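You operate a simulated robot arm through the tools that you are given. There is no shell and no other tool. Be economical: measure what you need, move in short steps, check, and stop when the job is done.

You run a simulated two-armed robot. Do the job below in one go: nothing can be reset, and whatever is moved stays where it is left.

TASK
Switch the sealer off, let it cool, and move the sealed bag to the carton.
Fine: lift the guard only when HOT is dark and leave it up; stand the bag upright and square in the carton; dial to 1 s.
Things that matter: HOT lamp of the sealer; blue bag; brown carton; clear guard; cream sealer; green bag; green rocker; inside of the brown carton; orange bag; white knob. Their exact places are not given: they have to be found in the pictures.

It is judged by the outcome, as a careful person would: the job done as asked, and still so three seconds after it is handed in. It fails if anything else is knocked over, pushed out of place, dropped, spilled or broken.

THE ROBOT
Two 7-joint arms with two-finger grippers on one trunk, hanging from a carriage that runs on a gantry, over the field with the corners [-1.998, -0.444], [0.502, -0.444], [0.502, 0.736], [-1.998, 0.736] (x, y) and turns from -6.301 to 5.69 rad about z. Base frame: it is fixed where the carriage stands at the start and does not move with it; the origin is on the floor, on the carriage's upright axis, x ahead of it, y to its left, z up; the surface under the hand at the start is at about z = 0.8. Lengths are in m, angles in rad, forces in N, time in s.
The left shoulder is at the start at [0, 0.236, 1.672], the right one opposite. With the tool pointing down near the work surface each hand reaches from about 0.1 to 0.52 m from the robot's upright axis, wherever it stands, measured 20 degrees to its own side. Places, roughly: HOT lamp of the sealer [0.5, -0.3, 0.9]; brown carton [1.25, -0.25, 0.75]; clear guard [0.4, -0.3, 1]; cream sealer [0.4, -0.3, 0.9]; green rocker [0.5, -0.2, 0.8]; inside of the brown carton [1.3, -0.3, 0.8]; white knob [0.6, -0.2, 0.9]. Payload 3.43 kg a hand.
Tool frame (each hand has its own): the origin (TCP) lies between the finger pads and is the grasp point; the fingertips stand 0.03 m ahead of it; z points along the fingers, y is the line along which they close. Largest opening 0.104 m; the body of the gripper starts 0.057 m behind the TCP.
Orientation is that of the tool frame in the base frame, as [roll, pitch, yaw] about the fixed x, y, z axes, in that order (R = Rz(yaw) Ry(pitch) Rx(roll)). With the fingers straight down and closing along the base's y, the tool's x points along the base's -x, its y along +y and its z along -z.

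THE INTERFACE
- The arms move only by the tool jog_arm. It takes "left_increments", "right_increments" or both (then of equal length, played together; a hand with none holds still); each is a list of rows, each an object of numbers (a shift or turn left out is 0, a gripper value left out holds the last): "dx", "dy", "dz": the shift along the base's x, y, z in m; "rx", "ry", "rz": the turn, a rotation vector about the base's x, y, z in rad; "fingers": the closure in counts, from 0 (fully open) to 255 (shut). In form: [{"dx": .., "dy": .., "dz": .., "rx": .., "ry": .., "rz": .., "fingers": ..}, ...]. A call has 1 to 12 rows; each row shifts and turns the commanded pose from where the row before left it. A row lasts 0.2 s, in which the tool goes at most 0.05 m and 0.15 rad; a call with a longer step from one row to the next is refused whole, and so is a gripper value outside its range. A pose out of reach is approached as far as the arm can. The call stops where the force on the tool passes 40 N (or 10 N more than at its start, if that is more) or the arm is blocked; 0.2 s more then pass. The fingers move at their own pace (about 0.045 m/s each) and stop on an object; they squeeze with about 34 N. The grip force told is the motor's: it shows also when the fingers shut on nothing. Time passes only in rows, and 0.2 s behind the last, so rows that do not move let the fingers close. The reply holds the time, the measured pose of the TCP, the force on the tool along the base axes, the opening and the grip force, in the units named above and with some noise, with the torque about the TCP (base axes, N m) and any sound that the robot's microphone picked up, and new pictures: "views" is both (left out), scene, wrist or none (wrist: the cameras of the hands that moved).
- Cameras (640 x 400 px; columns grow to the right, rows downward): "scene" is now at [0.232, -0.0529, 1.7877]; the picture's right is [-0.85, -0.53, 0.00], its down [-0.48, 0.76, -0.44] and it looks along [0.23, -0.37, -0.90] (base axes); focal length 275 px, centre (320, 200). "left" rides on the left gripper at [0.067, -0.018, -0.09] in its tool frame; the picture's right is [0.25, 0.97, 0.00], its down [-0.73, 0.19, -0.66] and it looks along [-0.64, 0.17, 0.75] (tool axes); focal length 218 px, centre (320, 200). "right" rides on the right gripper at [0.067, 0.018, -0.09] in its tool frame; the picture's right is [-0.25, 0.97, 0.00], its down [-0.73, -0.19, -0.66] and it looks along [-0.64, -0.17, 0.75] (tool axes); focal length 218 px, centre (320, 200).
- slide_trunk(by): slides the trunk up (or, below 0, down) by that many m; the arms and the scene camera ride with it, the base frame stays. It gives what a move gives, with no picture.
- drive_base(legs): drives the robot by 1 to 6 legs, each [ahead, left, turn to the left] in m, m and rad, along the robot's own axes; the way and the turn of a leg run together, so that a leg with both is an arc; at most 1.5 m and 3.142 rad a leg. The arms and the cameras ride along, it lands a little off, and it stops where it bumps. It keeps to its track: a leg is cut to what the track allows. It gives what a move gives, and a new picture of the scene camera.
- aim_head(pan, tilt): turns the head with the scene camera to pan (to the left, within 1.501 rad either way) and tilt (down, from -0.506 to 1.204), counted from straight ahead of the robot. It gives what a move gives, and a new picture of the scene camera.
- pixel_to_xyz(camera, pixels): for up to 12 pixels [column, row] of the newest picture of that camera ("zoom" is the newest enlarged one), the place [x, y, z] in the base frame of the surface seen there, good to about 0.002 m. No time passes.
- zoom(camera, box): a new picture of the part [left, top, right, bottom] of that camera's present view, enlarged. No time passes.
- close_job(): hands the job in; it is judged then, once.

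Go step by step. Measure first, check grasps and placings, and put right what went wrong. The budget is 80 turns and 260 pictures, counting those below and the enlarged ones. Unless the task says otherwise, let go and move clear before handing in, and close with one line.

The tools are called after "Request:" as a command line: name --argument value ..., lists and objects as JSON in quotes. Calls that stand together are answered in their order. jog_arm: Moves the arms, as the interface text tells. Its arguments: {"type":"object","properties":{"left_increments":{"type":"array","items":{"type":"object","properties":{"dx":{"type":"number"},"dy":{"type":"number"},"dz":{"type":"number"},"rx":{"type":"number"},"ry":{"type":"number"},"rz":{"type":"number"},"fingers":{"type":"number"}}}},"right_increments":{"type":"array","items":{"type":"object","properties":{"dx":{"type":"number"},"dy":{"type":"number"},"dz":{"type":"number"},"rx":{"type":"number"},"ry":{"type":"number"},"rz":{"type":"number"},"fingers":{"type":"number"}}}},"views":{"type":"string","enum":["both","scene","wrist","none"]}},"required":[]} The other tools are called the same way: slide_trunk (by) slides the trunk up or down; drive_base (legs) drives the base; aim_head (pan, tilt) turns the head that bears the scene camera; pixel_to_xyz (camera, pixels) gives the place of the surface under pixels of a picture; zoom (camera, box) takes an enlarged picture of a part of a camera's view; close_job () hands the job in.

At the start:

```text
time: 0.0
left_tcp_pos: [0.4702, -0.075, 1.2754]
left_tool_rot: [-3.138, 0.0, -3.14]
left_ft_force: [0.8, 0.5, -0.7]
left_wrist_torque: [0.02, 0.01, 0.01]
left_finger_gap: 0.1041
left_gripper_force: 0.1
right_tcp_pos: [0.2841, -0.4406, 1.3053]
right_tool_rot: [-3.141, 0.001, 3.141]
right_ft_force: [-0.4, 0.8, -0.6]
right_wrist_torque: [0.0, -0.01, -0.02]
right_finger_gap: 0.104
right_gripper_force: 0.0
trunk travel left (down, up): [-0.582, 0.058]
robot x, y, heading: [-0.0015, -0.0019, 0.001]
head pan, tilt: [-1.012, 1.119]
```

scene: 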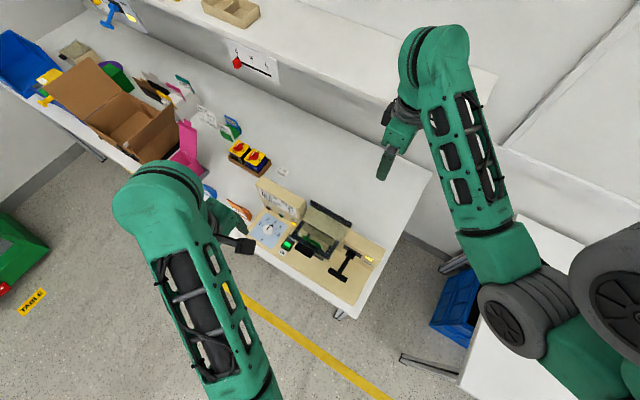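
right: 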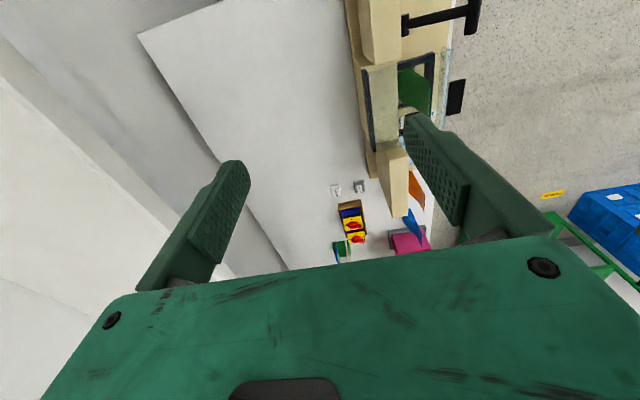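
left: 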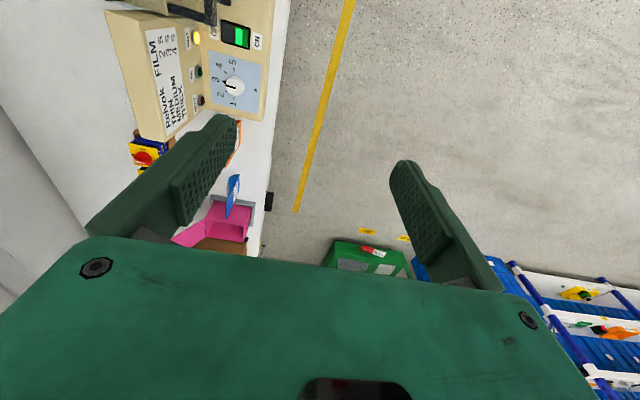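

The sealer sits around scene pixel (315,250), with the carton around (125,115). I'll zoom in on both and on the left camera's view of the panel.

Request:
zoom --camera "scene" --box '[220, 160, 420, 310]'

Request:
zoom --camera "left" --box '[90, 0, 310, 140]'

Request:
zoom --camera "scene" --box '[20, 20, 300, 200]'

```text
2.67 times, centred on (320, 235) of scene
```

zoom: 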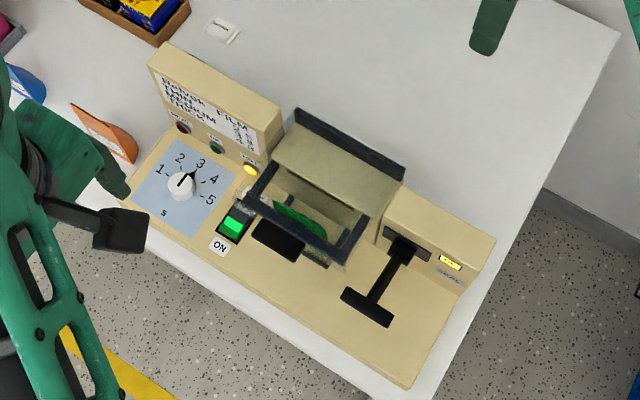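

```text
2.86 times, centred on (200, 70) of left
```

zoom: 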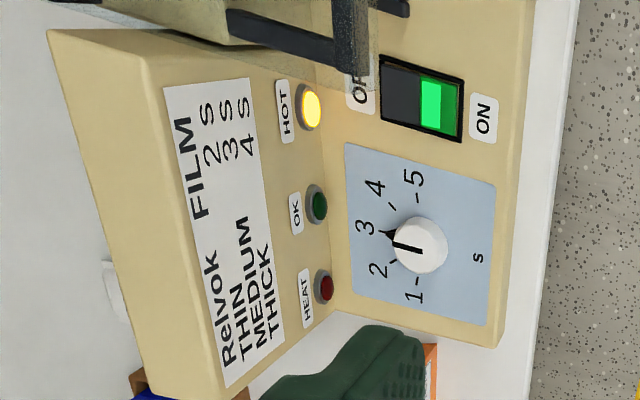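

```text
2.22 times, centred on (160, 110) of scene
```

zoom: 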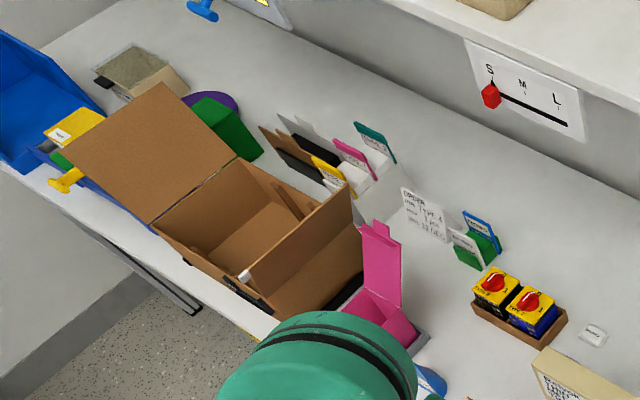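

HOT is lit yellow, the rocker is lit on its ON side and the dial points to about 3. I'll measure the panel parts in a fresh zoom.

Request:
zoom --camera "left" --box '[90, 0, 310, 140]'

Request:
pixel_to_xyz --camera "zoom" --pixels '[[405, 92], [438, 103], [420, 240], [395, 235], [312, 108], [415, 293], [416, 180], [370, 210], [395, 265], [510, 60], [460, 330], [330, 40]]'

Request:
pixel_to_xyz --camera "scene" --pixels '[[303, 258], [317, 255], [300, 225], [315, 201], [350, 226], [330, 256], [346, 250], [350, 252], [337, 275], [288, 243], [312, 241], [125, 115]]'

```text
2.86 times, centred on (200, 70) of left
```

zoom: 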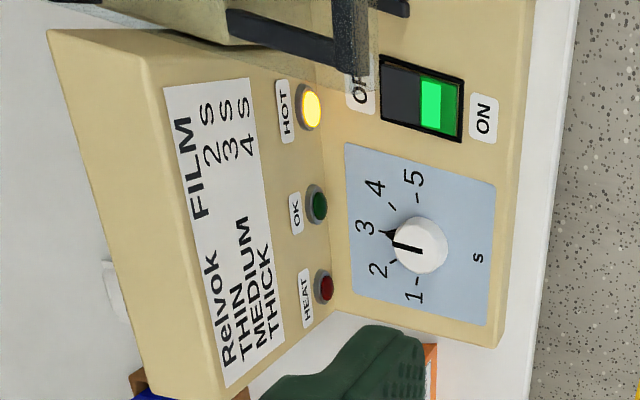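

```text
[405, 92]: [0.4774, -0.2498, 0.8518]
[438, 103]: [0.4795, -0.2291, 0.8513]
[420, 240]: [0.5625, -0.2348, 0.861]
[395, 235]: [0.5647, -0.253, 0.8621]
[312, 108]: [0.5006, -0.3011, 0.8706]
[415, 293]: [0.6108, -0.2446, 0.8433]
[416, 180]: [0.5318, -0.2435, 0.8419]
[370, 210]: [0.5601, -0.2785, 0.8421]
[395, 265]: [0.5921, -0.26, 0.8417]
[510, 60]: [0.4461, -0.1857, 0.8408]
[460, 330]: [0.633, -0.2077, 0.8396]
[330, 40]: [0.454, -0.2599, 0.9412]
```

```text
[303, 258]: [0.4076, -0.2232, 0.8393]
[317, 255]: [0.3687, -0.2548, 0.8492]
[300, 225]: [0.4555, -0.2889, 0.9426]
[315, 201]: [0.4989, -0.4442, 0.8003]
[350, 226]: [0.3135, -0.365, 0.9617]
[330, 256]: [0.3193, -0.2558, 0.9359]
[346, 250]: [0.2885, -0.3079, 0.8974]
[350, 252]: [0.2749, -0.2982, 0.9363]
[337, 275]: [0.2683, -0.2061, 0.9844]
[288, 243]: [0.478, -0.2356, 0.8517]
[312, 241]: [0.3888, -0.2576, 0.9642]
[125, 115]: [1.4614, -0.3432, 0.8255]
```

The panel is measured: knob about (0.564,-0.24,0.861), rocker OFF half about (0.477,-0.25,0.852). I'll move the carriage in front of the sealer facing -y, then look down.

Request:
drive_base --legs '[[0.42, 0.2, 0], [0, 0, -1.571]]'

Request:
aim_head --pan 0.0 --tilt 0.95

```text
time: 6.6
left_tcp_pos: [0.359, -0.2757, 1.2764]
left_tool_rot: [-3.139, 0.002, 1.588]
left_ft_force: [0.6, 0.2, 0.7]
left_wrist_torque: [-0.01, 0.02, 0.02]
left_finger_gap: 0.104
left_gripper_force: 0.0
right_tcp_pos: [-0.0118, -0.0938, 1.3059]
right_tool_rot: [3.141, 0.0, 1.59]
right_ft_force: [0.3, -0.4, -0.3]
right_wrist_torque: [-0.02, -0.01, -0.01]
right_finger_gap: 0.1038
right_gripper_force: 0.0
trunk travel left (down, up): [-0.582, 0.058]
robot x, y, heading: [0.4253, 0.1948, -1.552]
head pan, tilt: [-1.012, 1.119]
```

scene: 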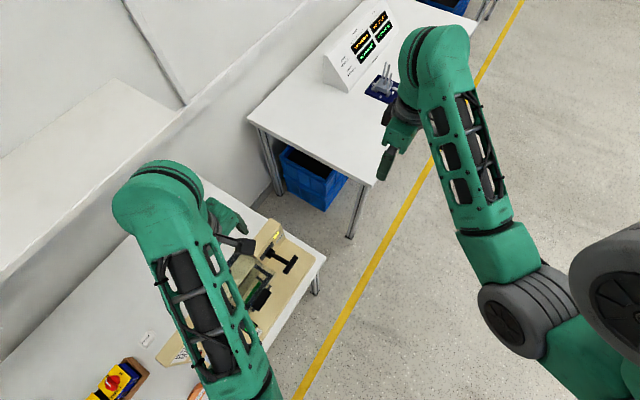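

```text
time: 7.8
left_tcp_pos: [0.3592, -0.2755, 1.2753]
left_tool_rot: [-3.139, 0.003, 1.589]
left_ft_force: [-0.3, 0.8, 0.8]
left_wrist_torque: [0.0, -0.02, 0.01]
left_finger_gap: 0.104
left_gripper_force: 0.2
right_tcp_pos: [-0.0111, -0.0948, 1.3053]
right_tool_rot: [-3.141, -0.001, 1.59]
right_ft_force: [-0.8, -0.7, 0.2]
right_wrist_torque: [-0.04, 0.02, -0.01]
right_finger_gap: 0.1039
right_gripper_force: 0.1
trunk travel left (down, up): [-0.582, 0.058]
robot x, y, heading: [0.4218, 0.1938, -1.552]
head pan, tilt: [0.0, 0.949]
```

scene: 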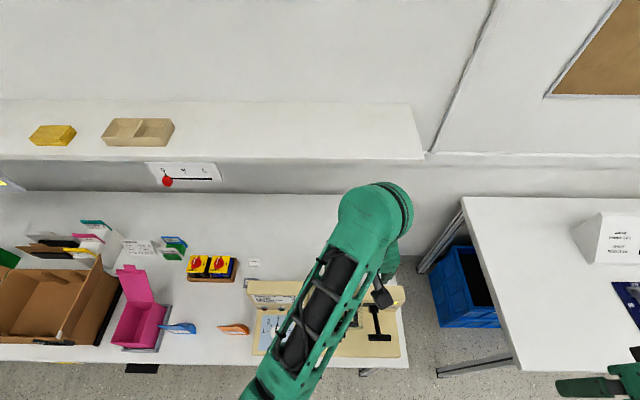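

The left arm hides the sealer at (340,310). I'll move the left hand to +x and lower, and look at the sealer through both cameras.

Request:
jog_arm --left_increments '[{"dx": 0.034, "dy": 0.018, "dz": -0.025, "fingers": 255}, {"dx": 0.034, "dy": 0.018, "dz": -0.025}, {"dx": 0.034, "dy": 0.018, "dz": -0.025}, {"dx": 0.034, "dy": 0.018, "dz": -0.025}, {"dx": 0.034, "dy": 0.018, "dz": -0.025}, {"dx": 0.034, "dy": 0.018, "dz": -0.025}, {"dx": 0.034, "dy": 0.018, "dz": -0.025}]'

Request:
zoom --camera "scene" --box '[230, 250, 430, 375]'

```text
time: 9.4
left_tcp_pos: [0.5966, -0.1498, 1.1006]
left_tool_rot: [-3.139, 0.004, 1.59]
left_ft_force: [-0.4, -0.6, 0.1]
left_wrist_torque: [0.06, 0.0, 0.02]
left_finger_gap: 0.0
left_gripper_force: 33.7
right_tcp_pos: [-0.0111, -0.0928, 1.3059]
right_tool_rot: [-3.141, -0.001, 1.587]
right_ft_force: [-1.0, 0.0, 0.8]
right_wrist_torque: [0.01, -0.01, -0.02]
right_finger_gap: 0.1042
right_gripper_force: 0.0
trunk travel left (down, up): [-0.582, 0.058]
robot x, y, heading: [0.4273, 0.1981, -1.556]
head pan, tilt: [0.0, 0.949]
```

scene: 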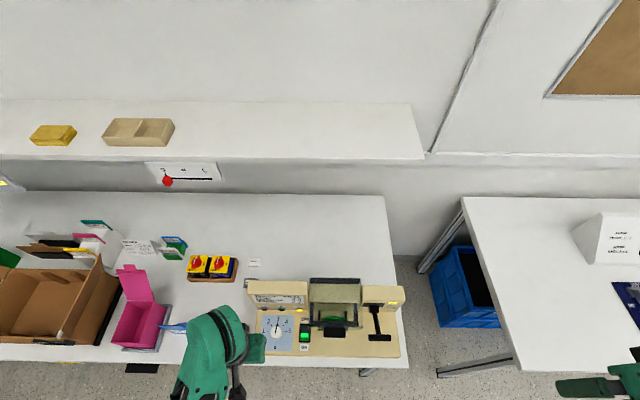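
left: 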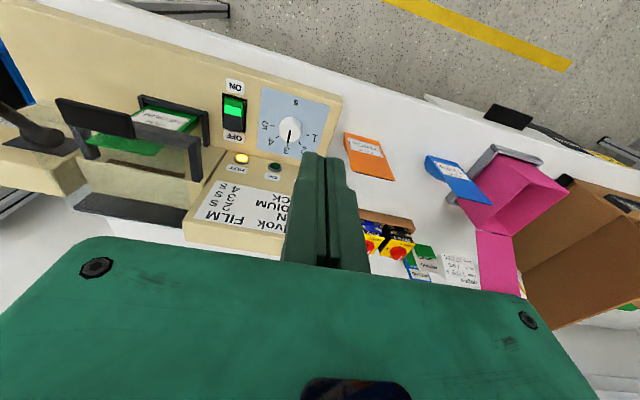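

```text
3.20 times, centred on (330, 312) of scene
```

zoom: 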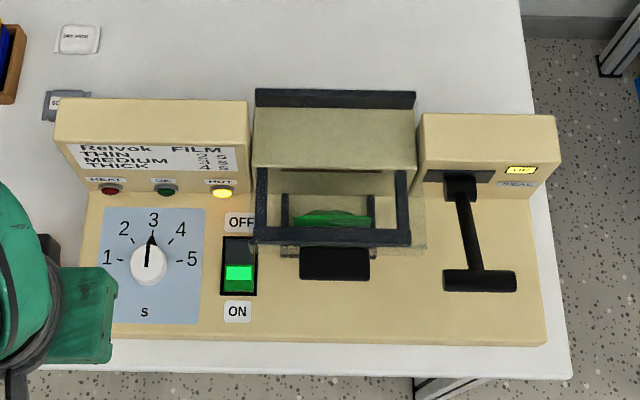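

Now the sealer is clear: guard with a black front handle at zoom (335,262), the green bag under it, lever at "UP". I'll measure these.

Request:
pixel_to_xyz --camera "zoom" --pixels '[[335, 262], [303, 264], [367, 264], [335, 250], [335, 276], [335, 95], [262, 95], [260, 240], [402, 240], [335, 237], [330, 222], [400, 200]]'

Request:
pixel_to_xyz --camera "zoom" --pixels '[[239, 252], [238, 273], [150, 262], [120, 261], [179, 261], [152, 236], [130, 240], [173, 242], [340, 160], [262, 175], [410, 155], [480, 281]]'

Request:
zoom --camera "left" --box '[40, 60, 280, 240]'

```text
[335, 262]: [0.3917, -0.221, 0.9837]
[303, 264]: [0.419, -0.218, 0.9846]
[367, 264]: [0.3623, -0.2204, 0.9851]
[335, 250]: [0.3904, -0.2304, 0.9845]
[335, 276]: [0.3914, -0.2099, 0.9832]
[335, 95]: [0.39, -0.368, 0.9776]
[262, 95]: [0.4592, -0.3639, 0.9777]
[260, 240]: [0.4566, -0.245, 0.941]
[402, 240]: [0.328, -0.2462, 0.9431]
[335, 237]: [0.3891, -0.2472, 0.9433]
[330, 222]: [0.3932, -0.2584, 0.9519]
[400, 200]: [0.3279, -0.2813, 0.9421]
```

```text
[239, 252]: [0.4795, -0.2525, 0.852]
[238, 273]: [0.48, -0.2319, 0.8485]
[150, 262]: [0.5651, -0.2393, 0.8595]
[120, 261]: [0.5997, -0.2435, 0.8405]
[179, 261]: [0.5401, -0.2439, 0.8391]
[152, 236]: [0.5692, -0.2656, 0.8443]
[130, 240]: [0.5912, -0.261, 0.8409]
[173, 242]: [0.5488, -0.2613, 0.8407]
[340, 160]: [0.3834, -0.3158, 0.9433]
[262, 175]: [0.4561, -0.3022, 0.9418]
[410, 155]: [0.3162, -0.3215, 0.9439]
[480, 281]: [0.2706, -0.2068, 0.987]
```

```text
2.22 times, centred on (160, 150) of left
```

zoom: 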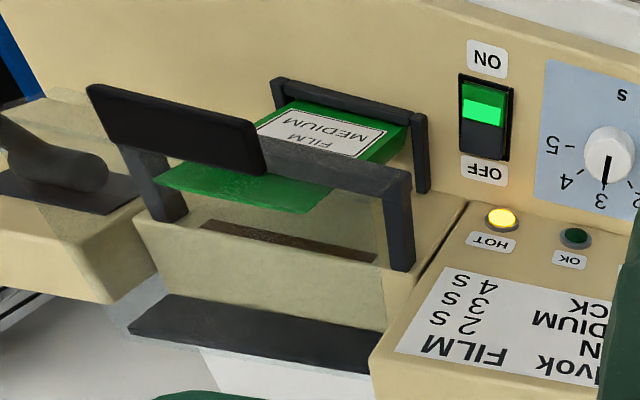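

Rocker OFF half is at (0.480,-0.2525,0.852); the guard edge at x≈0.457 calls for a hand leaning to +x. I'll tilt 0.5 rad and hover above the OFF half.

Request:
jog_arm --left_increments '[{"dx": -0.02, "dy": -0.021, "dz": -0.02, "ry": 0.125}, {"dx": -0.022, "dy": -0.021, "dz": -0.025, "ry": 0.125}, {"dx": -0.022, "dy": -0.021, "dz": -0.025, "ry": 0.125}, {"dx": -0.022, "dy": -0.021, "dz": -0.025, "ry": 0.125}, {"dx": -0.021, "dy": -0.022, "dz": -0.04}, {}]'

Request:
zoom --camera "scene" --box '[230, 250, 430, 375]'

```text
refused: row 5 steps farther than a row can; nothing moved
```

```text
3.20 times, centred on (330, 312) of scene
```

zoom: 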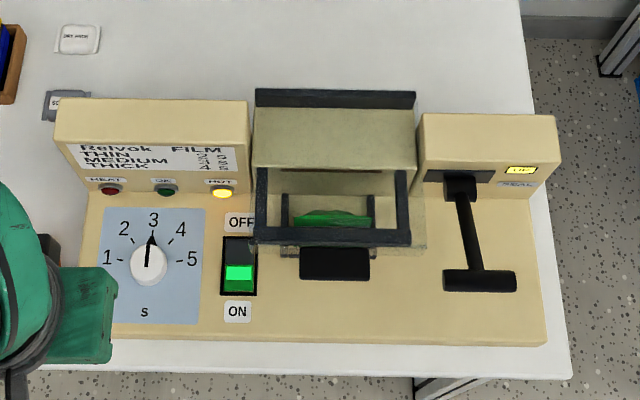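

Row 5 was slightly too long, so I'll spread the descent out.

Request:
jog_arm --left_increments '[{"dx": -0.02, "dy": -0.02, "dz": -0.02, "ry": 0.125}, {"dx": -0.022, "dy": -0.021, "dz": -0.025, "ry": 0.125}, {"dx": -0.022, "dy": -0.021, "dz": -0.025, "ry": 0.125}, {"dx": -0.022, "dy": -0.022, "dz": -0.025, "ry": 0.125}, {"dx": -0.022, "dy": -0.022, "dz": -0.025}, {"dz": -0.015}, {}]'

Request:
zoom --camera "scene" --box '[230, 250, 430, 375]'

```text
time: 11.0
left_tcp_pos: [0.5299, -0.2359, 1.0685]
left_tool_rot: [-2.723, -0.035, 1.576]
left_ft_force: [0.4, 0.6, -0.3]
left_wrist_torque: [0.01, 0.03, -0.02]
left_finger_gap: 0.0
left_gripper_force: 34.2
left hand out of reach, approached as far as the arm can: row 3, 4, 5, 6
right_tcp_pos: [-0.0108, -0.094, 1.305]
right_tool_rot: [3.14, 0.0, 1.588]
right_ft_force: [-0.2, -0.6, 0.7]
right_wrist_torque: [0.01, 0.02, 0.0]
right_finger_gap: 0.104
right_gripper_force: 0.0
trunk travel left (down, up): [-0.582, 0.058]
robot x, y, heading: [0.4234, 0.1979, -1.553]
head pan, tilt: [0.0, 0.949]
```

scene: 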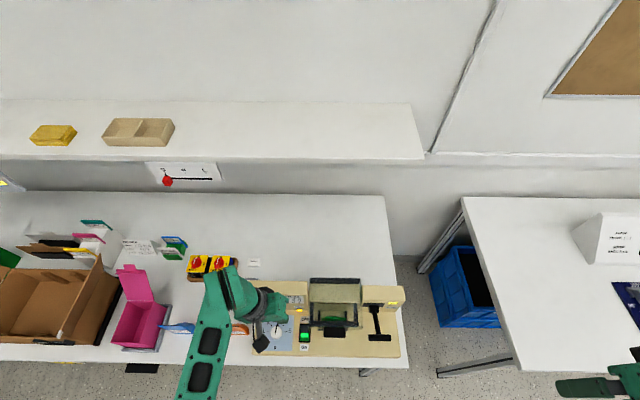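
left: 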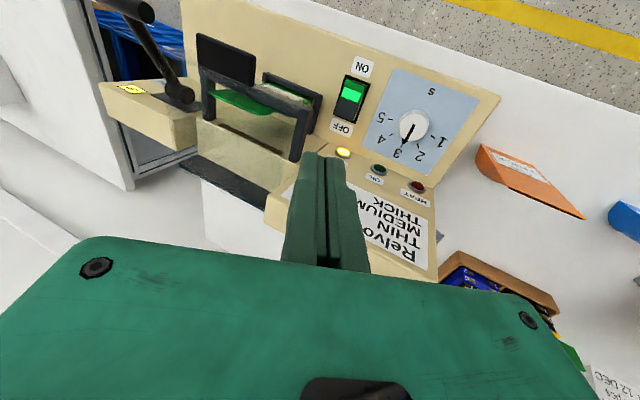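

```text
3.20 times, centred on (330, 312) of scene
```

zoom: 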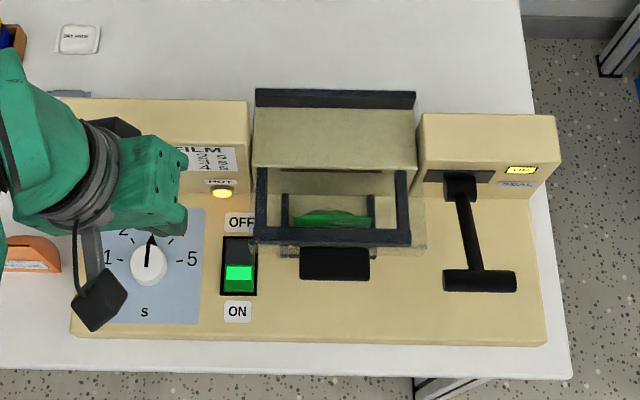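

The arm hit its reach limit at z≈1.07, so the trunk must come down. I'll lift the hand back up first, then lower the trunk.

Request:
jog_arm --left_increments '[{"dy": 0.03, "dz": 0.04}, {"dy": 0.03, "dz": 0.04}, {"dz": 0.045}, {"dz": 0.045}, {"dz": 0.03}]' --views "none"

Request:
slide_trunk --by -0.25

```text
time: 12.2
left_tcp_pos: [0.5325, -0.1742, 1.2656]
left_tool_rot: [-2.714, -0.033, 1.577]
left_ft_force: [0.1, -0.4, -0.5]
left_wrist_torque: [0.02, 0.02, 0.01]
left_finger_gap: 0.0001
left_gripper_force: 33.9
right_tcp_pos: [-0.011, -0.0946, 1.306]
right_tool_rot: [-3.141, 0.004, 1.588]
right_ft_force: [0.4, 0.0, 0.2]
right_wrist_torque: [0.05, -0.02, -0.01]
right_finger_gap: 0.1038
right_gripper_force: 0.1
trunk travel left (down, up): [-0.582, 0.058]
robot x, y, heading: [0.4256, 0.1975, -1.554]
head pan, tilt: [0.0, 0.949]
```

```text
time: 14.8
left_tcp_pos: [0.5312, -0.1738, 1.0179]
left_tool_rot: [-2.71, -0.028, 1.578]
left_ft_force: [-0.5, 0.4, -0.3]
left_wrist_torque: [-0.03, -0.01, -0.05]
left_finger_gap: 0.0001
left_gripper_force: 34.0
right_tcp_pos: [-0.0111, -0.0944, 1.0565]
right_tool_rot: [-3.142, -0.001, 1.589]
right_ft_force: [0.0, 0.2, -0.2]
right_wrist_torque: [-0.04, 0.01, 0.0]
right_finger_gap: 0.1038
right_gripper_force: 0.1
trunk travel left (down, up): [-0.332, 0.308]
robot x, y, heading: [0.4218, 0.1958, -1.557]
head pan, tilt: [0.0, 0.949]
```

Now at z 1.018 with the trunk lower. I'll go to the hover pose above the OFF half.

Request:
jog_arm --left_increments '[{"dx": -0.01, "dy": -0.02, "ry": 0.12}, {"dx": -0.01, "dy": -0.022, "dz": -0.02}, {"dx": -0.01, "dy": -0.02, "dz": -0.023}, {"dx": -0.0095, "dy": -0.02, "dz": -0.02}, {}]'

Request:
zoom --camera "scene" --box '[230, 250, 430, 375]'

```text
time: 16.0
left_tcp_pos: [0.493, -0.2538, 0.9546]
left_tool_rot: [-2.59, -0.029, 1.576]
left_ft_force: [-0.3, -0.2, -0.1]
left_wrist_torque: [0.03, 0.02, 0.02]
left_finger_gap: 0.0002
left_gripper_force: 33.8
right_tcp_pos: [-0.0109, -0.094, 1.0556]
right_tool_rot: [-3.141, 0.0, 1.587]
right_ft_force: [0.3, -0.6, -0.2]
right_wrist_torque: [0.0, -0.01, 0.01]
right_finger_gap: 0.104
right_gripper_force: 0.0
trunk travel left (down, up): [-0.332, 0.308]
robot x, y, heading: [0.4255, 0.1948, -1.551]
head pan, tilt: [0.0, 0.949]
```

scene: 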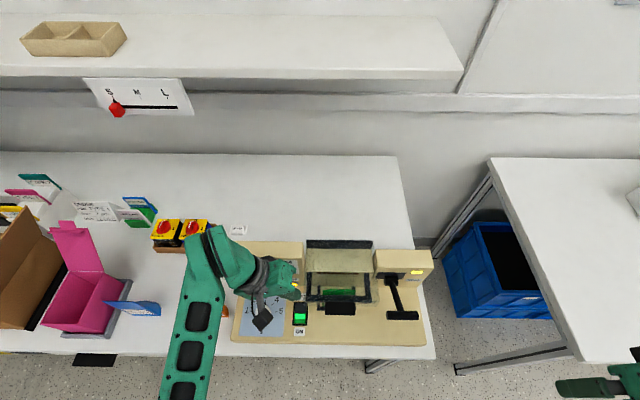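
left: 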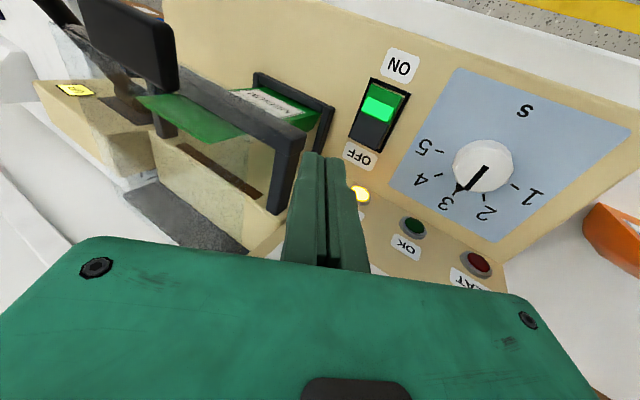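

```text
3.20 times, centred on (330, 312) of scene
```

zoom: 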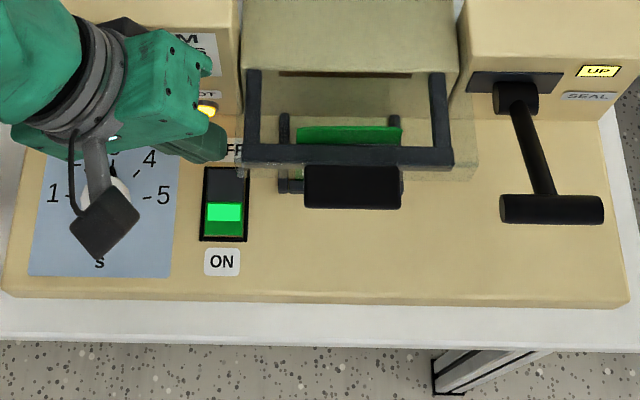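

The fingertips are over the HOT/OFF area. I'll descend to the rocker until a light contact force appears.

Request:
jog_arm --left_increments '[{"dz": -0.03, "dy": -0.002}, {"dz": -0.025}, {"dz": -0.012}, {"dz": -0.006}, {"dz": -0.004}]'

Request:
zoom --camera "scene" --box '[230, 250, 430, 375]'

```text
time: 16.6
left_tcp_pos: [0.491, -0.2666, 0.952]
left_tool_rot: [-2.576, 0.042, 1.572]
left_ft_force: [2.0, 24.5, 4.5]
left_wrist_torque: [-1.38, 0.01, 1.3]
left_finger_gap: 0.0
left_gripper_force: 34.0
left hand out of reach, approached as far as the arm can: row 2
right_tcp_pos: [-0.01, -0.09, 1.0542]
right_tool_rot: [3.141, -0.005, 1.589]
right_ft_force: [0.0, -0.4, -0.8]
right_wrist_torque: [-0.04, -0.02, 0.0]
right_finger_gap: 0.1039
right_gripper_force: 0.1
trunk travel left (down, up): [-0.332, 0.308]
robot x, y, heading: [0.4224, 0.1951, -1.548]
head pan, tilt: [0.0, 0.949]
stopped in row 2 (left hand): the force on the tool passed its limit at 63 N (the readings are from after the stop); the commanded pose is now the measured one
```

scene: 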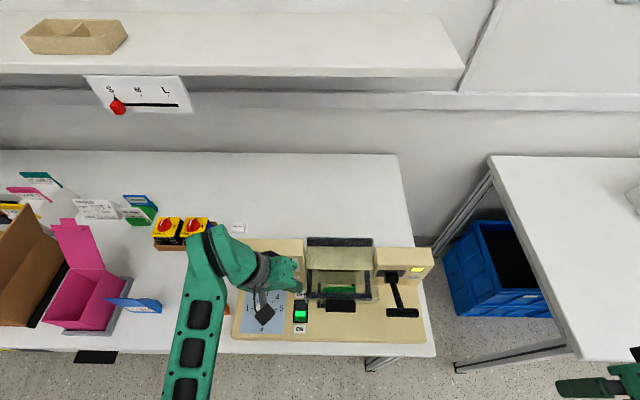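
left: 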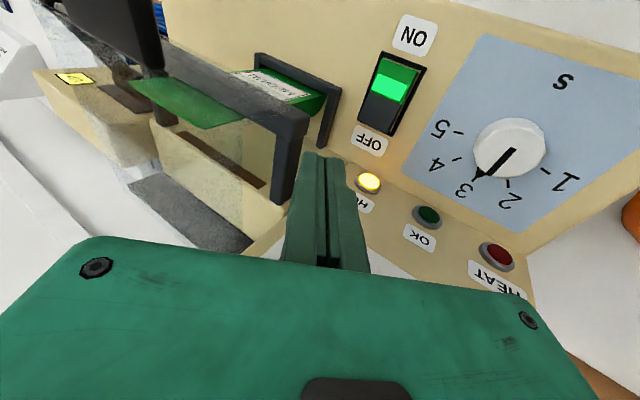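

```text
3.20 times, centred on (330, 312) of scene
```

zoom: 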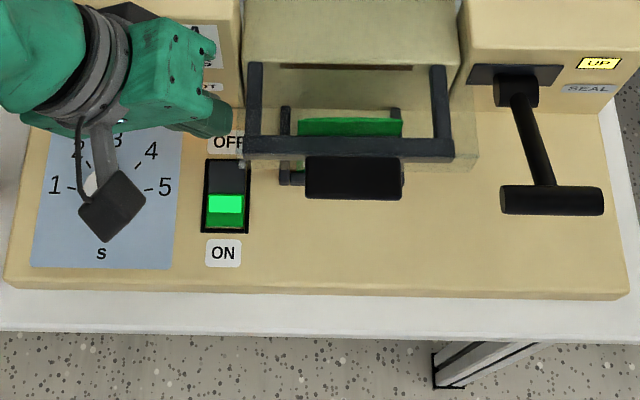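

The push stopped at 63 N with sideways force (+y): the leaning arm couldn't follow. The sealer seems unmoved. I'll back off up and toward me, straighten the tool, and check.

Request:
jog_arm --left_increments '[{"dy": 0.02, "dz": 0.02}, {"dy": 0.02, "dz": 0.04}, {"dz": 0.04, "ry": -0.14}, {"ry": -0.14, "dz": 0.03}, {"ry": -0.14}, {"ry": -0.14}]'

Request:
pixel_to_xyz --camera "scene" --pixels '[[417, 340], [250, 243], [425, 255]]'

Request:
zoom --camera "scene" --box '[220, 220, 444, 360]'

```text
time: 18.0
left_tcp_pos: [0.4915, -0.2295, 1.0829]
left_tool_rot: [-3.141, 0.043, 1.547]
left_ft_force: [-0.8, 0.3, -0.5]
left_wrist_torque: [-0.01, -0.02, -0.01]
left_finger_gap: 0.0003
left_gripper_force: 33.6
right_tcp_pos: [-0.0111, -0.0937, 1.0561]
right_tool_rot: [3.141, 0.001, 1.59]
right_ft_force: [-0.2, 0.8, 0.1]
right_wrist_torque: [0.0, 0.02, 0.0]
right_finger_gap: 0.1039
right_gripper_force: 0.0
trunk travel left (down, up): [-0.332, 0.308]
robot x, y, heading: [0.4254, 0.1972, -1.551]
head pan, tilt: [0.0, 0.949]
```

scene: 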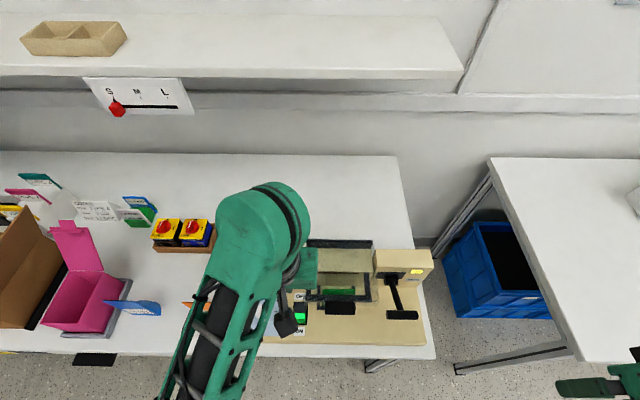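
left: 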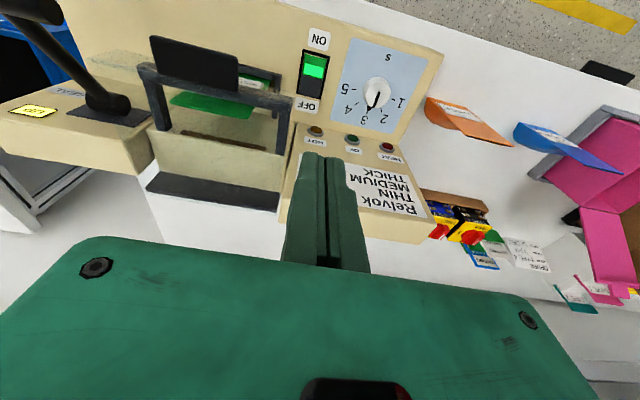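

```text
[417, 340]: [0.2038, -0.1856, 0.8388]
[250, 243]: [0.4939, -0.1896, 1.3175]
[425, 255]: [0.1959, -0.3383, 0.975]
```

```text
2.86 times, centred on (332, 290) of scene
```

zoom: 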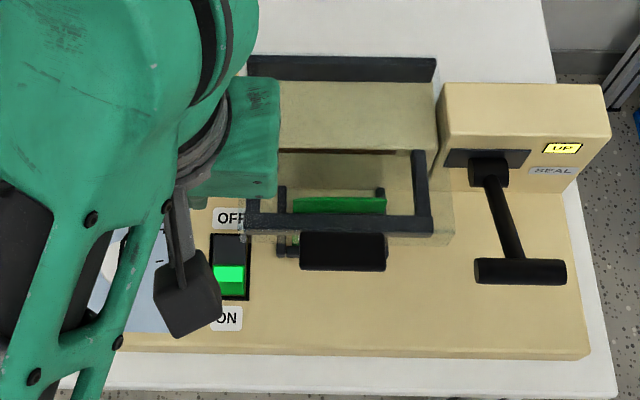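

The HOT lamp in the left view at (315,131) looks dimmer now although the rocker still shows ON. I'll zoom in.

Request:
zoom --camera "left" --box '[260, 20, 440, 160]'

Request:
pixel_to_xyz --camera "left" --pixels '[[350, 165], [400, 205], [420, 240], [316, 62], [312, 82], [300, 135], [290, 200]]'

```text
2.86 times, centred on (350, 90) of left
```

zoom: 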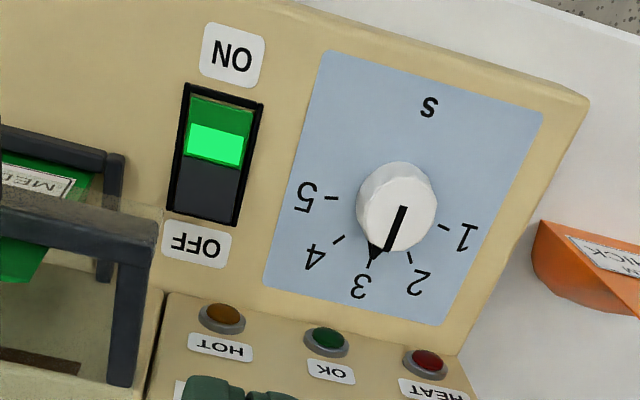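

```text
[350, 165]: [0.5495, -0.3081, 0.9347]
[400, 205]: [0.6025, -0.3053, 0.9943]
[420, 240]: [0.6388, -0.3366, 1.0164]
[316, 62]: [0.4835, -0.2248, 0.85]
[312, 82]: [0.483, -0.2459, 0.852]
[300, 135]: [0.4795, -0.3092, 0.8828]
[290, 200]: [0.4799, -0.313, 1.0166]
```

HOT is dark though the rocker is still ON, and the back panel is tall (y≈-0.31 up to z≈1.0), which explains the bump. I'll press with one finger of the open gripper, leaning slightly toward me, so the body clears guard and panel.

Request:
jog_arm --left_increments '[{"dx": 0.014, "dy": -0.006, "dz": -0.01, "rx": -0.07, "ry": -0.07, "fingers": 0}, {"dx": 0.014, "dy": -0.006, "dz": -0.02, "rx": -0.08, "ry": -0.08}, {"dx": 0.0145, "dy": -0.0065, "dz": -0.03}, {"dy": -0.008, "dz": -0.035}, {"dz": -0.035}, {}]'

Request:
zoom --camera "scene" --box '[220, 220, 444, 360]'

```text
time: 19.4
left_tcp_pos: [0.5345, -0.2547, 0.9523]
left_tool_rot: [2.985, 0.189, 1.53]
left_ft_force: [7.5, 2.7, 0.6]
left_wrist_torque: [-0.05, 0.29, -0.09]
left_finger_gap: 0.0999
left_gripper_force: 0.2
right_tcp_pos: [-0.0104, -0.0929, 1.0542]
right_tool_rot: [3.139, 0.0, 1.591]
right_ft_force: [0.2, -0.4, -0.7]
right_wrist_torque: [-0.01, -0.02, 0.0]
right_finger_gap: 0.1039
right_gripper_force: 0.0
trunk travel left (down, up): [-0.332, 0.308]
robot x, y, heading: [0.4231, 0.1982, -1.556]
head pan, tilt: [0.0, 0.949]
```

scene: 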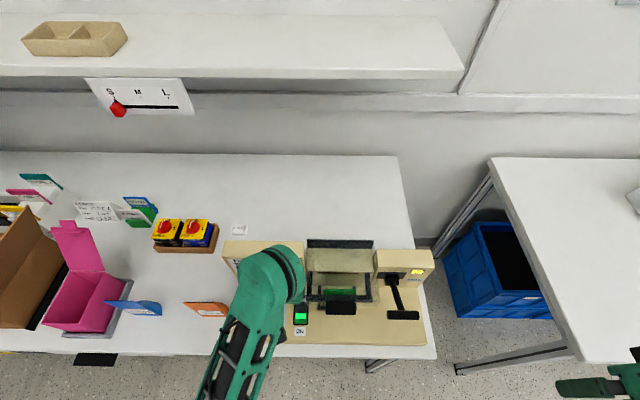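
left: 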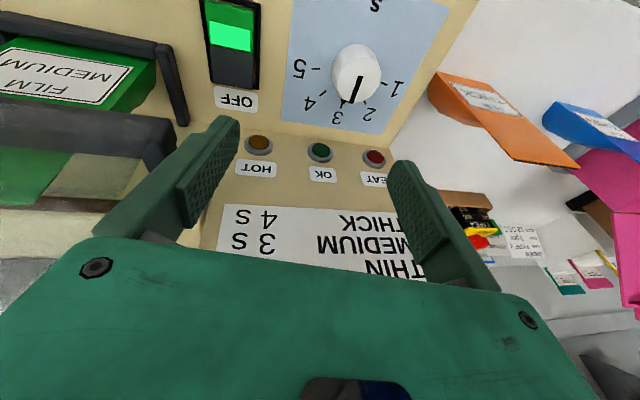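

```text
2.86 times, centred on (332, 290) of scene
```

zoom: 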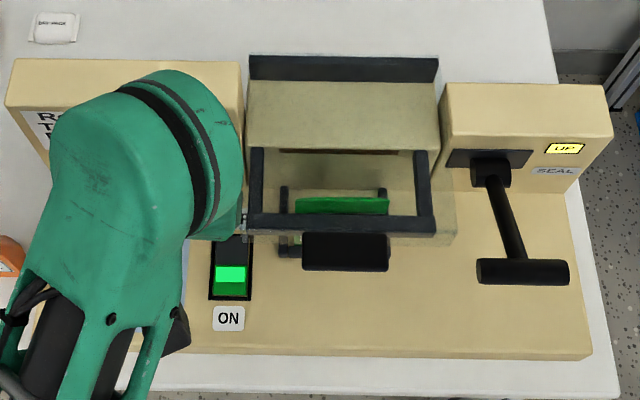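

There's a slight sideways touch on the clear guard wall (7.5 N, x≈0.468). I'll back off, close the fingers and come in from the front instead, leaning well toward me.

Request:
jog_arm --left_increments '[{"dx": 0.012, "dz": 0.02}, {"dx": 0.01, "dz": 0.04, "dy": 0.02}, {"dz": 0.02, "dy": 0.035, "ry": 0.1, "fingers": 255}, {"dy": 0.03, "rx": -0.1, "ry": 0.05}, {"rx": -0.14, "dx": -0.02}, {"rx": -0.14, "dx": -0.02}, {"rx": -0.14, "dx": -0.02}, {"rx": -0.09, "dx": -0.01}, {}]'

```text
time: 21.4
left_tcp_pos: [0.4917, -0.1785, 1.0483]
left_tool_rot: [3.129, 0.799, 1.55]
left_ft_force: [0.3, 0.2, 1.6]
left_wrist_torque: [-0.02, 0.0, 0.02]
left_finger_gap: 0.0001
left_gripper_force: 34.3
left hand out of reach, approached as far as the arm can: row 8
right_tcp_pos: [-0.0116, -0.0944, 1.0551]
right_tool_rot: [3.141, -0.001, 1.589]
right_ft_force: [-0.2, -0.5, -0.3]
right_wrist_torque: [-0.04, 0.0, 0.0]
right_finger_gap: 0.1041
right_gripper_force: 0.0
trunk travel left (down, up): [-0.332, 0.308]
robot x, y, heading: [0.427, 0.2001, -1.556]
head pan, tilt: [0.0, 0.949]
```

scene: 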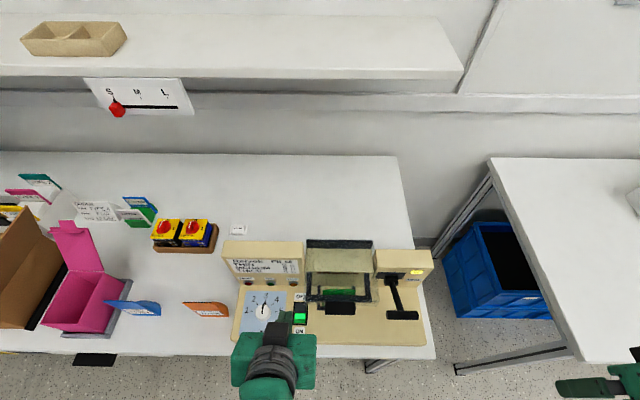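
left: 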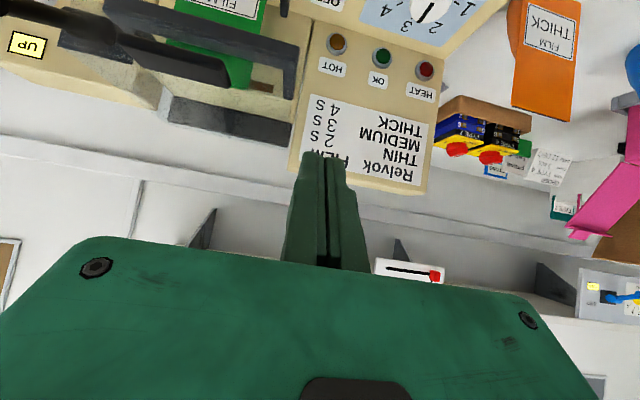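

The pose holds (lean 0.8) but near the reach limit, so I'll back the carriage 0.1 m for room, then go to the hover.

Request:
drive_base --legs '[[-0.1, 0, 0]]'

Request:
jog_arm --left_increments '[{"dy": -0.03, "dz": -0.03}, {"dy": -0.03, "dz": -0.03}, {"dy": -0.02, "dz": -0.03}, {"dy": -0.02, "dz": -0.02}, {}]' --views "wrist"

Request:
zoom --camera "scene" --box '[220, 180, 444, 320]'

```text
time: 22.6
left_tcp_pos: [0.4912, -0.0784, 1.0476]
left_tool_rot: [3.127, 0.797, 1.553]
left_ft_force: [-1.0, -0.1, -0.5]
left_wrist_torque: [-0.02, 0.03, 0.01]
left_finger_gap: 0.0
left_gripper_force: 34.3
right_tcp_pos: [-0.012, 0.004, 1.0561]
right_tool_rot: [-3.141, -0.002, 1.592]
right_ft_force: [0.2, 0.1, -0.8]
right_wrist_torque: [-0.01, -0.01, 0.01]
right_finger_gap: 0.1039
right_gripper_force: 0.0
trunk travel left (down, up): [-0.332, 0.308]
robot x, y, heading: [0.4211, 0.295, -1.548]
head pan, tilt: [0.0, 0.949]
```

scene: 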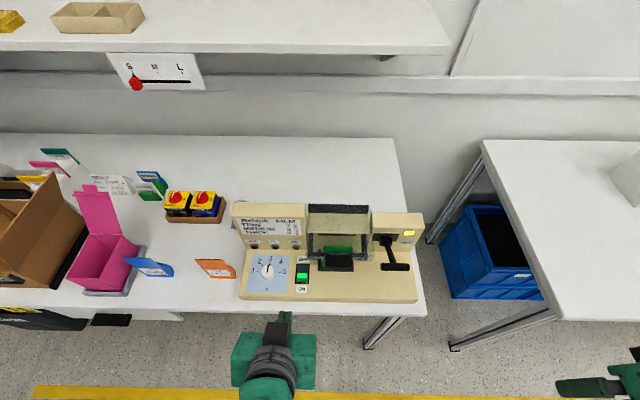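

```text
time: 23.8
left_tcp_pos: [0.5134, -0.1989, 0.9941]
left_tool_rot: [3.127, 0.797, 1.552]
left_ft_force: [0.2, -0.2, 0.5]
left_wrist_torque: [0.06, -0.02, 0.01]
left_finger_gap: 0.0004
left_gripper_force: 34.3
left hand out of reach, approached as far as the arm can: row 1, 2, 3, 4
right_tcp_pos: [-0.0124, 0.0042, 1.0558]
right_tool_rot: [-3.14, -0.001, 1.591]
right_ft_force: [-0.2, 0.4, 1.0]
right_wrist_torque: [0.0, 0.02, -0.01]
right_finger_gap: 0.1041
right_gripper_force: 0.2
trunk travel left (down, up): [-0.332, 0.308]
robot x, y, heading: [0.4221, 0.2939, -1.551]
head pan, tilt: [0.0, 0.949]
```

left: 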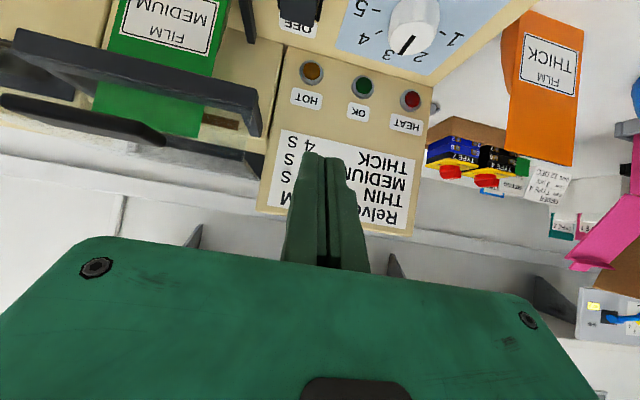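

```text
2.86 times, centred on (332, 250) of scene
```

zoom: 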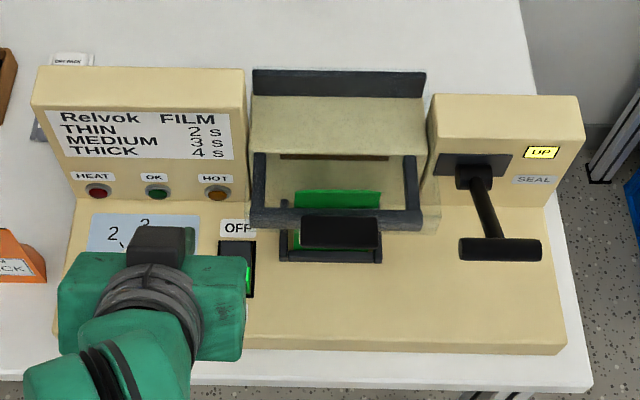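

The arm strains again, so the trunk needs to be lower for this lean. I'll retreat and lower it by 0.2.

Request:
jog_arm --left_increments '[{"dy": 0.02, "dz": 0.04}, {"dx": -0.01, "dy": 0.03, "dz": 0.035}, {"dx": -0.015, "dy": 0.02, "dz": 0.04}, {"dz": 0.045}]' --views "none"

Request:
slide_trunk --by -0.2

Request:
jog_arm --left_increments '[{"dy": -0.02}, {"dy": -0.02}, {}]' --views "scene"

```text
time: 24.8
left_tcp_pos: [0.4884, -0.1293, 1.1555]
left_tool_rot: [3.128, 0.798, 1.553]
left_ft_force: [-0.7, -0.5, 0.3]
left_wrist_torque: [0.0, 0.01, 0.02]
left_finger_gap: 0.0002
left_gripper_force: 33.8
right_tcp_pos: [-0.0131, 0.0036, 1.0543]
right_tool_rot: [-3.141, -0.002, 1.592]
right_ft_force: [-0.2, -0.9, -0.4]
right_wrist_torque: [0.02, 0.0, -0.01]
right_finger_gap: 0.1043
right_gripper_force: 0.0
trunk travel left (down, up): [-0.332, 0.308]
robot x, y, heading: [0.4236, 0.2933, -1.547]
head pan, tilt: [0.0, 0.949]
```

```text
time: 26.9
left_tcp_pos: [0.4877, -0.1303, 0.9538]
left_tool_rot: [3.128, 0.797, 1.555]
left_ft_force: [-0.1, -0.8, 0.3]
left_wrist_torque: [0.02, 0.0, 0.01]
left_finger_gap: 0.0
left_gripper_force: 33.7
right_tcp_pos: [-0.0114, 0.0035, 0.8553]
right_tool_rot: [-3.141, 0.0, 1.591]
right_ft_force: [0.1, -0.2, 0.5]
right_wrist_torque: [0.0, 0.0, 0.01]
right_finger_gap: 0.104
right_gripper_force: 0.1
trunk travel left (down, up): [-0.132, 0.508]
robot x, y, heading: [0.425, 0.2975, -1.546]
head pan, tilt: [0.0, 0.949]
```

```text
time: 27.7
left_tcp_pos: [0.4876, -0.1702, 0.9546]
left_tool_rot: [3.127, 0.799, 1.553]
left_ft_force: [0.5, -0.2, -0.3]
left_wrist_torque: [0.01, 0.02, 0.02]
left_finger_gap: 0.0
left_gripper_force: 33.7
right_tcp_pos: [-0.012, 0.0035, 0.8562]
right_tool_rot: [-3.142, 0.0, 1.592]
right_ft_force: [0.7, 0.8, 1.6]
right_wrist_torque: [0.04, 0.01, 0.02]
right_finger_gap: 0.1041
right_gripper_force: 0.1
trunk travel left (down, up): [-0.132, 0.508]
robot x, y, heading: [0.4178, 0.2956, -1.547]
head pan, tilt: [0.0, 0.949]
```

scene: 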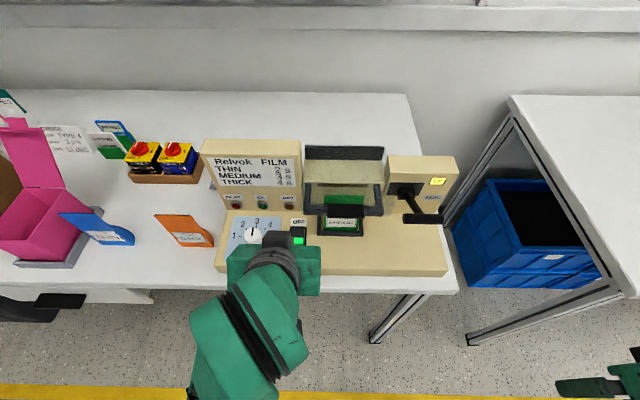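

This pose is reachable now. I'll move along the tool axis down to just above the OFF half.

Request:
jog_arm --left_increments '[{"dy": -0.035, "dz": -0.02}, {"dy": -0.02, "dz": -0.025}, {"dy": -0.015, "dz": -0.018}, {}]'

Request:
zoom --camera "scene" --box '[190, 120, 430, 270]'

```text
time: 28.7
left_tcp_pos: [0.4849, -0.2371, 0.888]
left_tool_rot: [3.129, 0.798, 1.555]
left_ft_force: [0.7, 0.9, -0.1]
left_wrist_torque: [0.0, -0.03, 0.01]
left_finger_gap: 0.0
left_gripper_force: 34.4
right_tcp_pos: [-0.0117, 0.0028, 0.856]
right_tool_rot: [3.141, -0.001, 1.592]
right_ft_force: [-0.3, 0.0, 0.0]
right_wrist_torque: [0.01, -0.03, -0.04]
right_finger_gap: 0.1042
right_gripper_force: 0.1
trunk travel left (down, up): [-0.132, 0.508]
robot x, y, heading: [0.4238, 0.2948, -1.554]
head pan, tilt: [0.0, 0.949]
```

scene: 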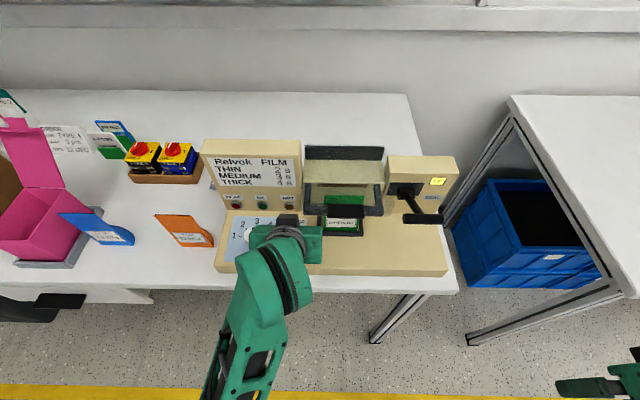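
left: 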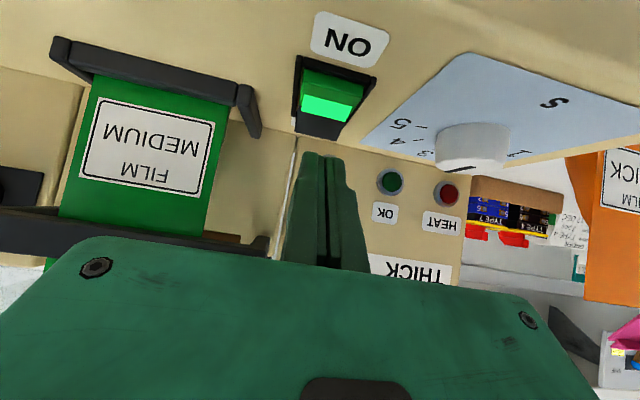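

```text
2.67 times, centred on (310, 195) of scene
```

zoom: 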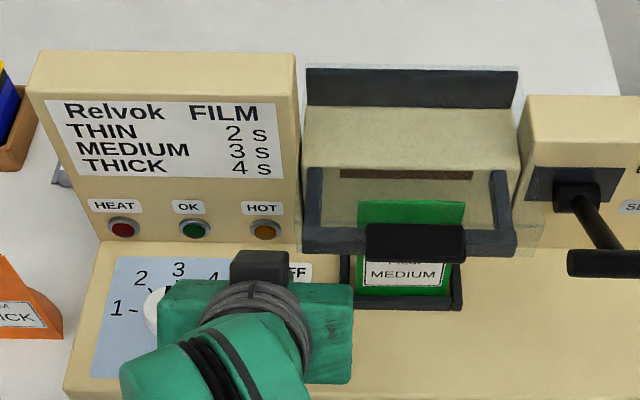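

Tips are about 7 mm above the OFF half. I'll press down in small steps.

Request:
jog_arm --left_increments '[{"dy": -0.004, "dz": -0.005}, {"dz": -0.003}, {"dz": -0.003}, {"dz": -0.003}, {"dz": -0.002}, {}]'

Request:
zoom --camera "left" --box '[240, 0, 500, 180]'

```text
time: 30.1
left_tcp_pos: [0.4867, -0.2439, 0.8747]
left_tool_rot: [3.128, 0.801, 1.553]
left_ft_force: [-0.1, 1.5, 2.3]
left_wrist_torque: [0.01, 0.05, 0.02]
left_finger_gap: 0.0001
left_gripper_force: 33.8
right_tcp_pos: [-0.0109, 0.0038, 0.8559]
right_tool_rot: [3.141, 0.001, 1.592]
right_ft_force: [-0.7, -0.3, 0.1]
right_wrist_torque: [0.03, -0.02, -0.01]
right_finger_gap: 0.1037
right_gripper_force: 0.0
trunk travel left (down, up): [-0.132, 0.508]
robot x, y, heading: [0.426, 0.2983, -1.551]
head pan, tilt: [0.0, 0.949]
```

scene: 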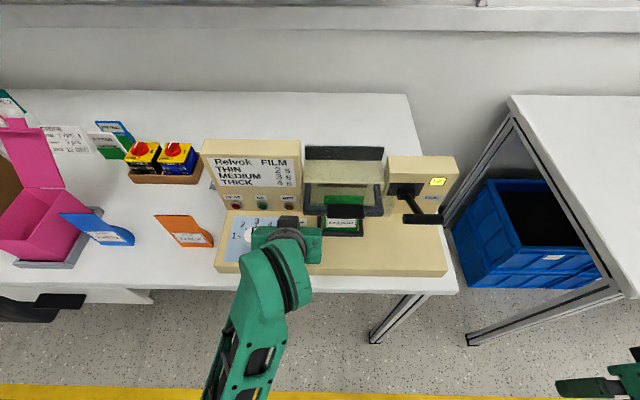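
left: 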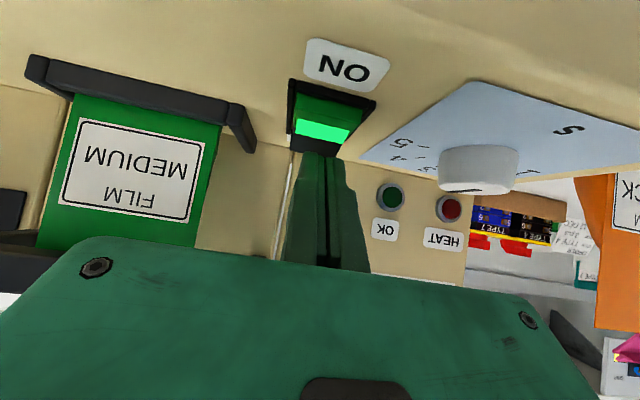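

```text
2.22 times, centred on (370, 90) of left
```

zoom: 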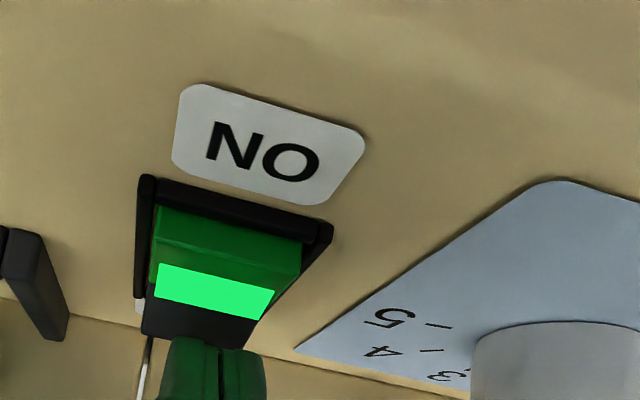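

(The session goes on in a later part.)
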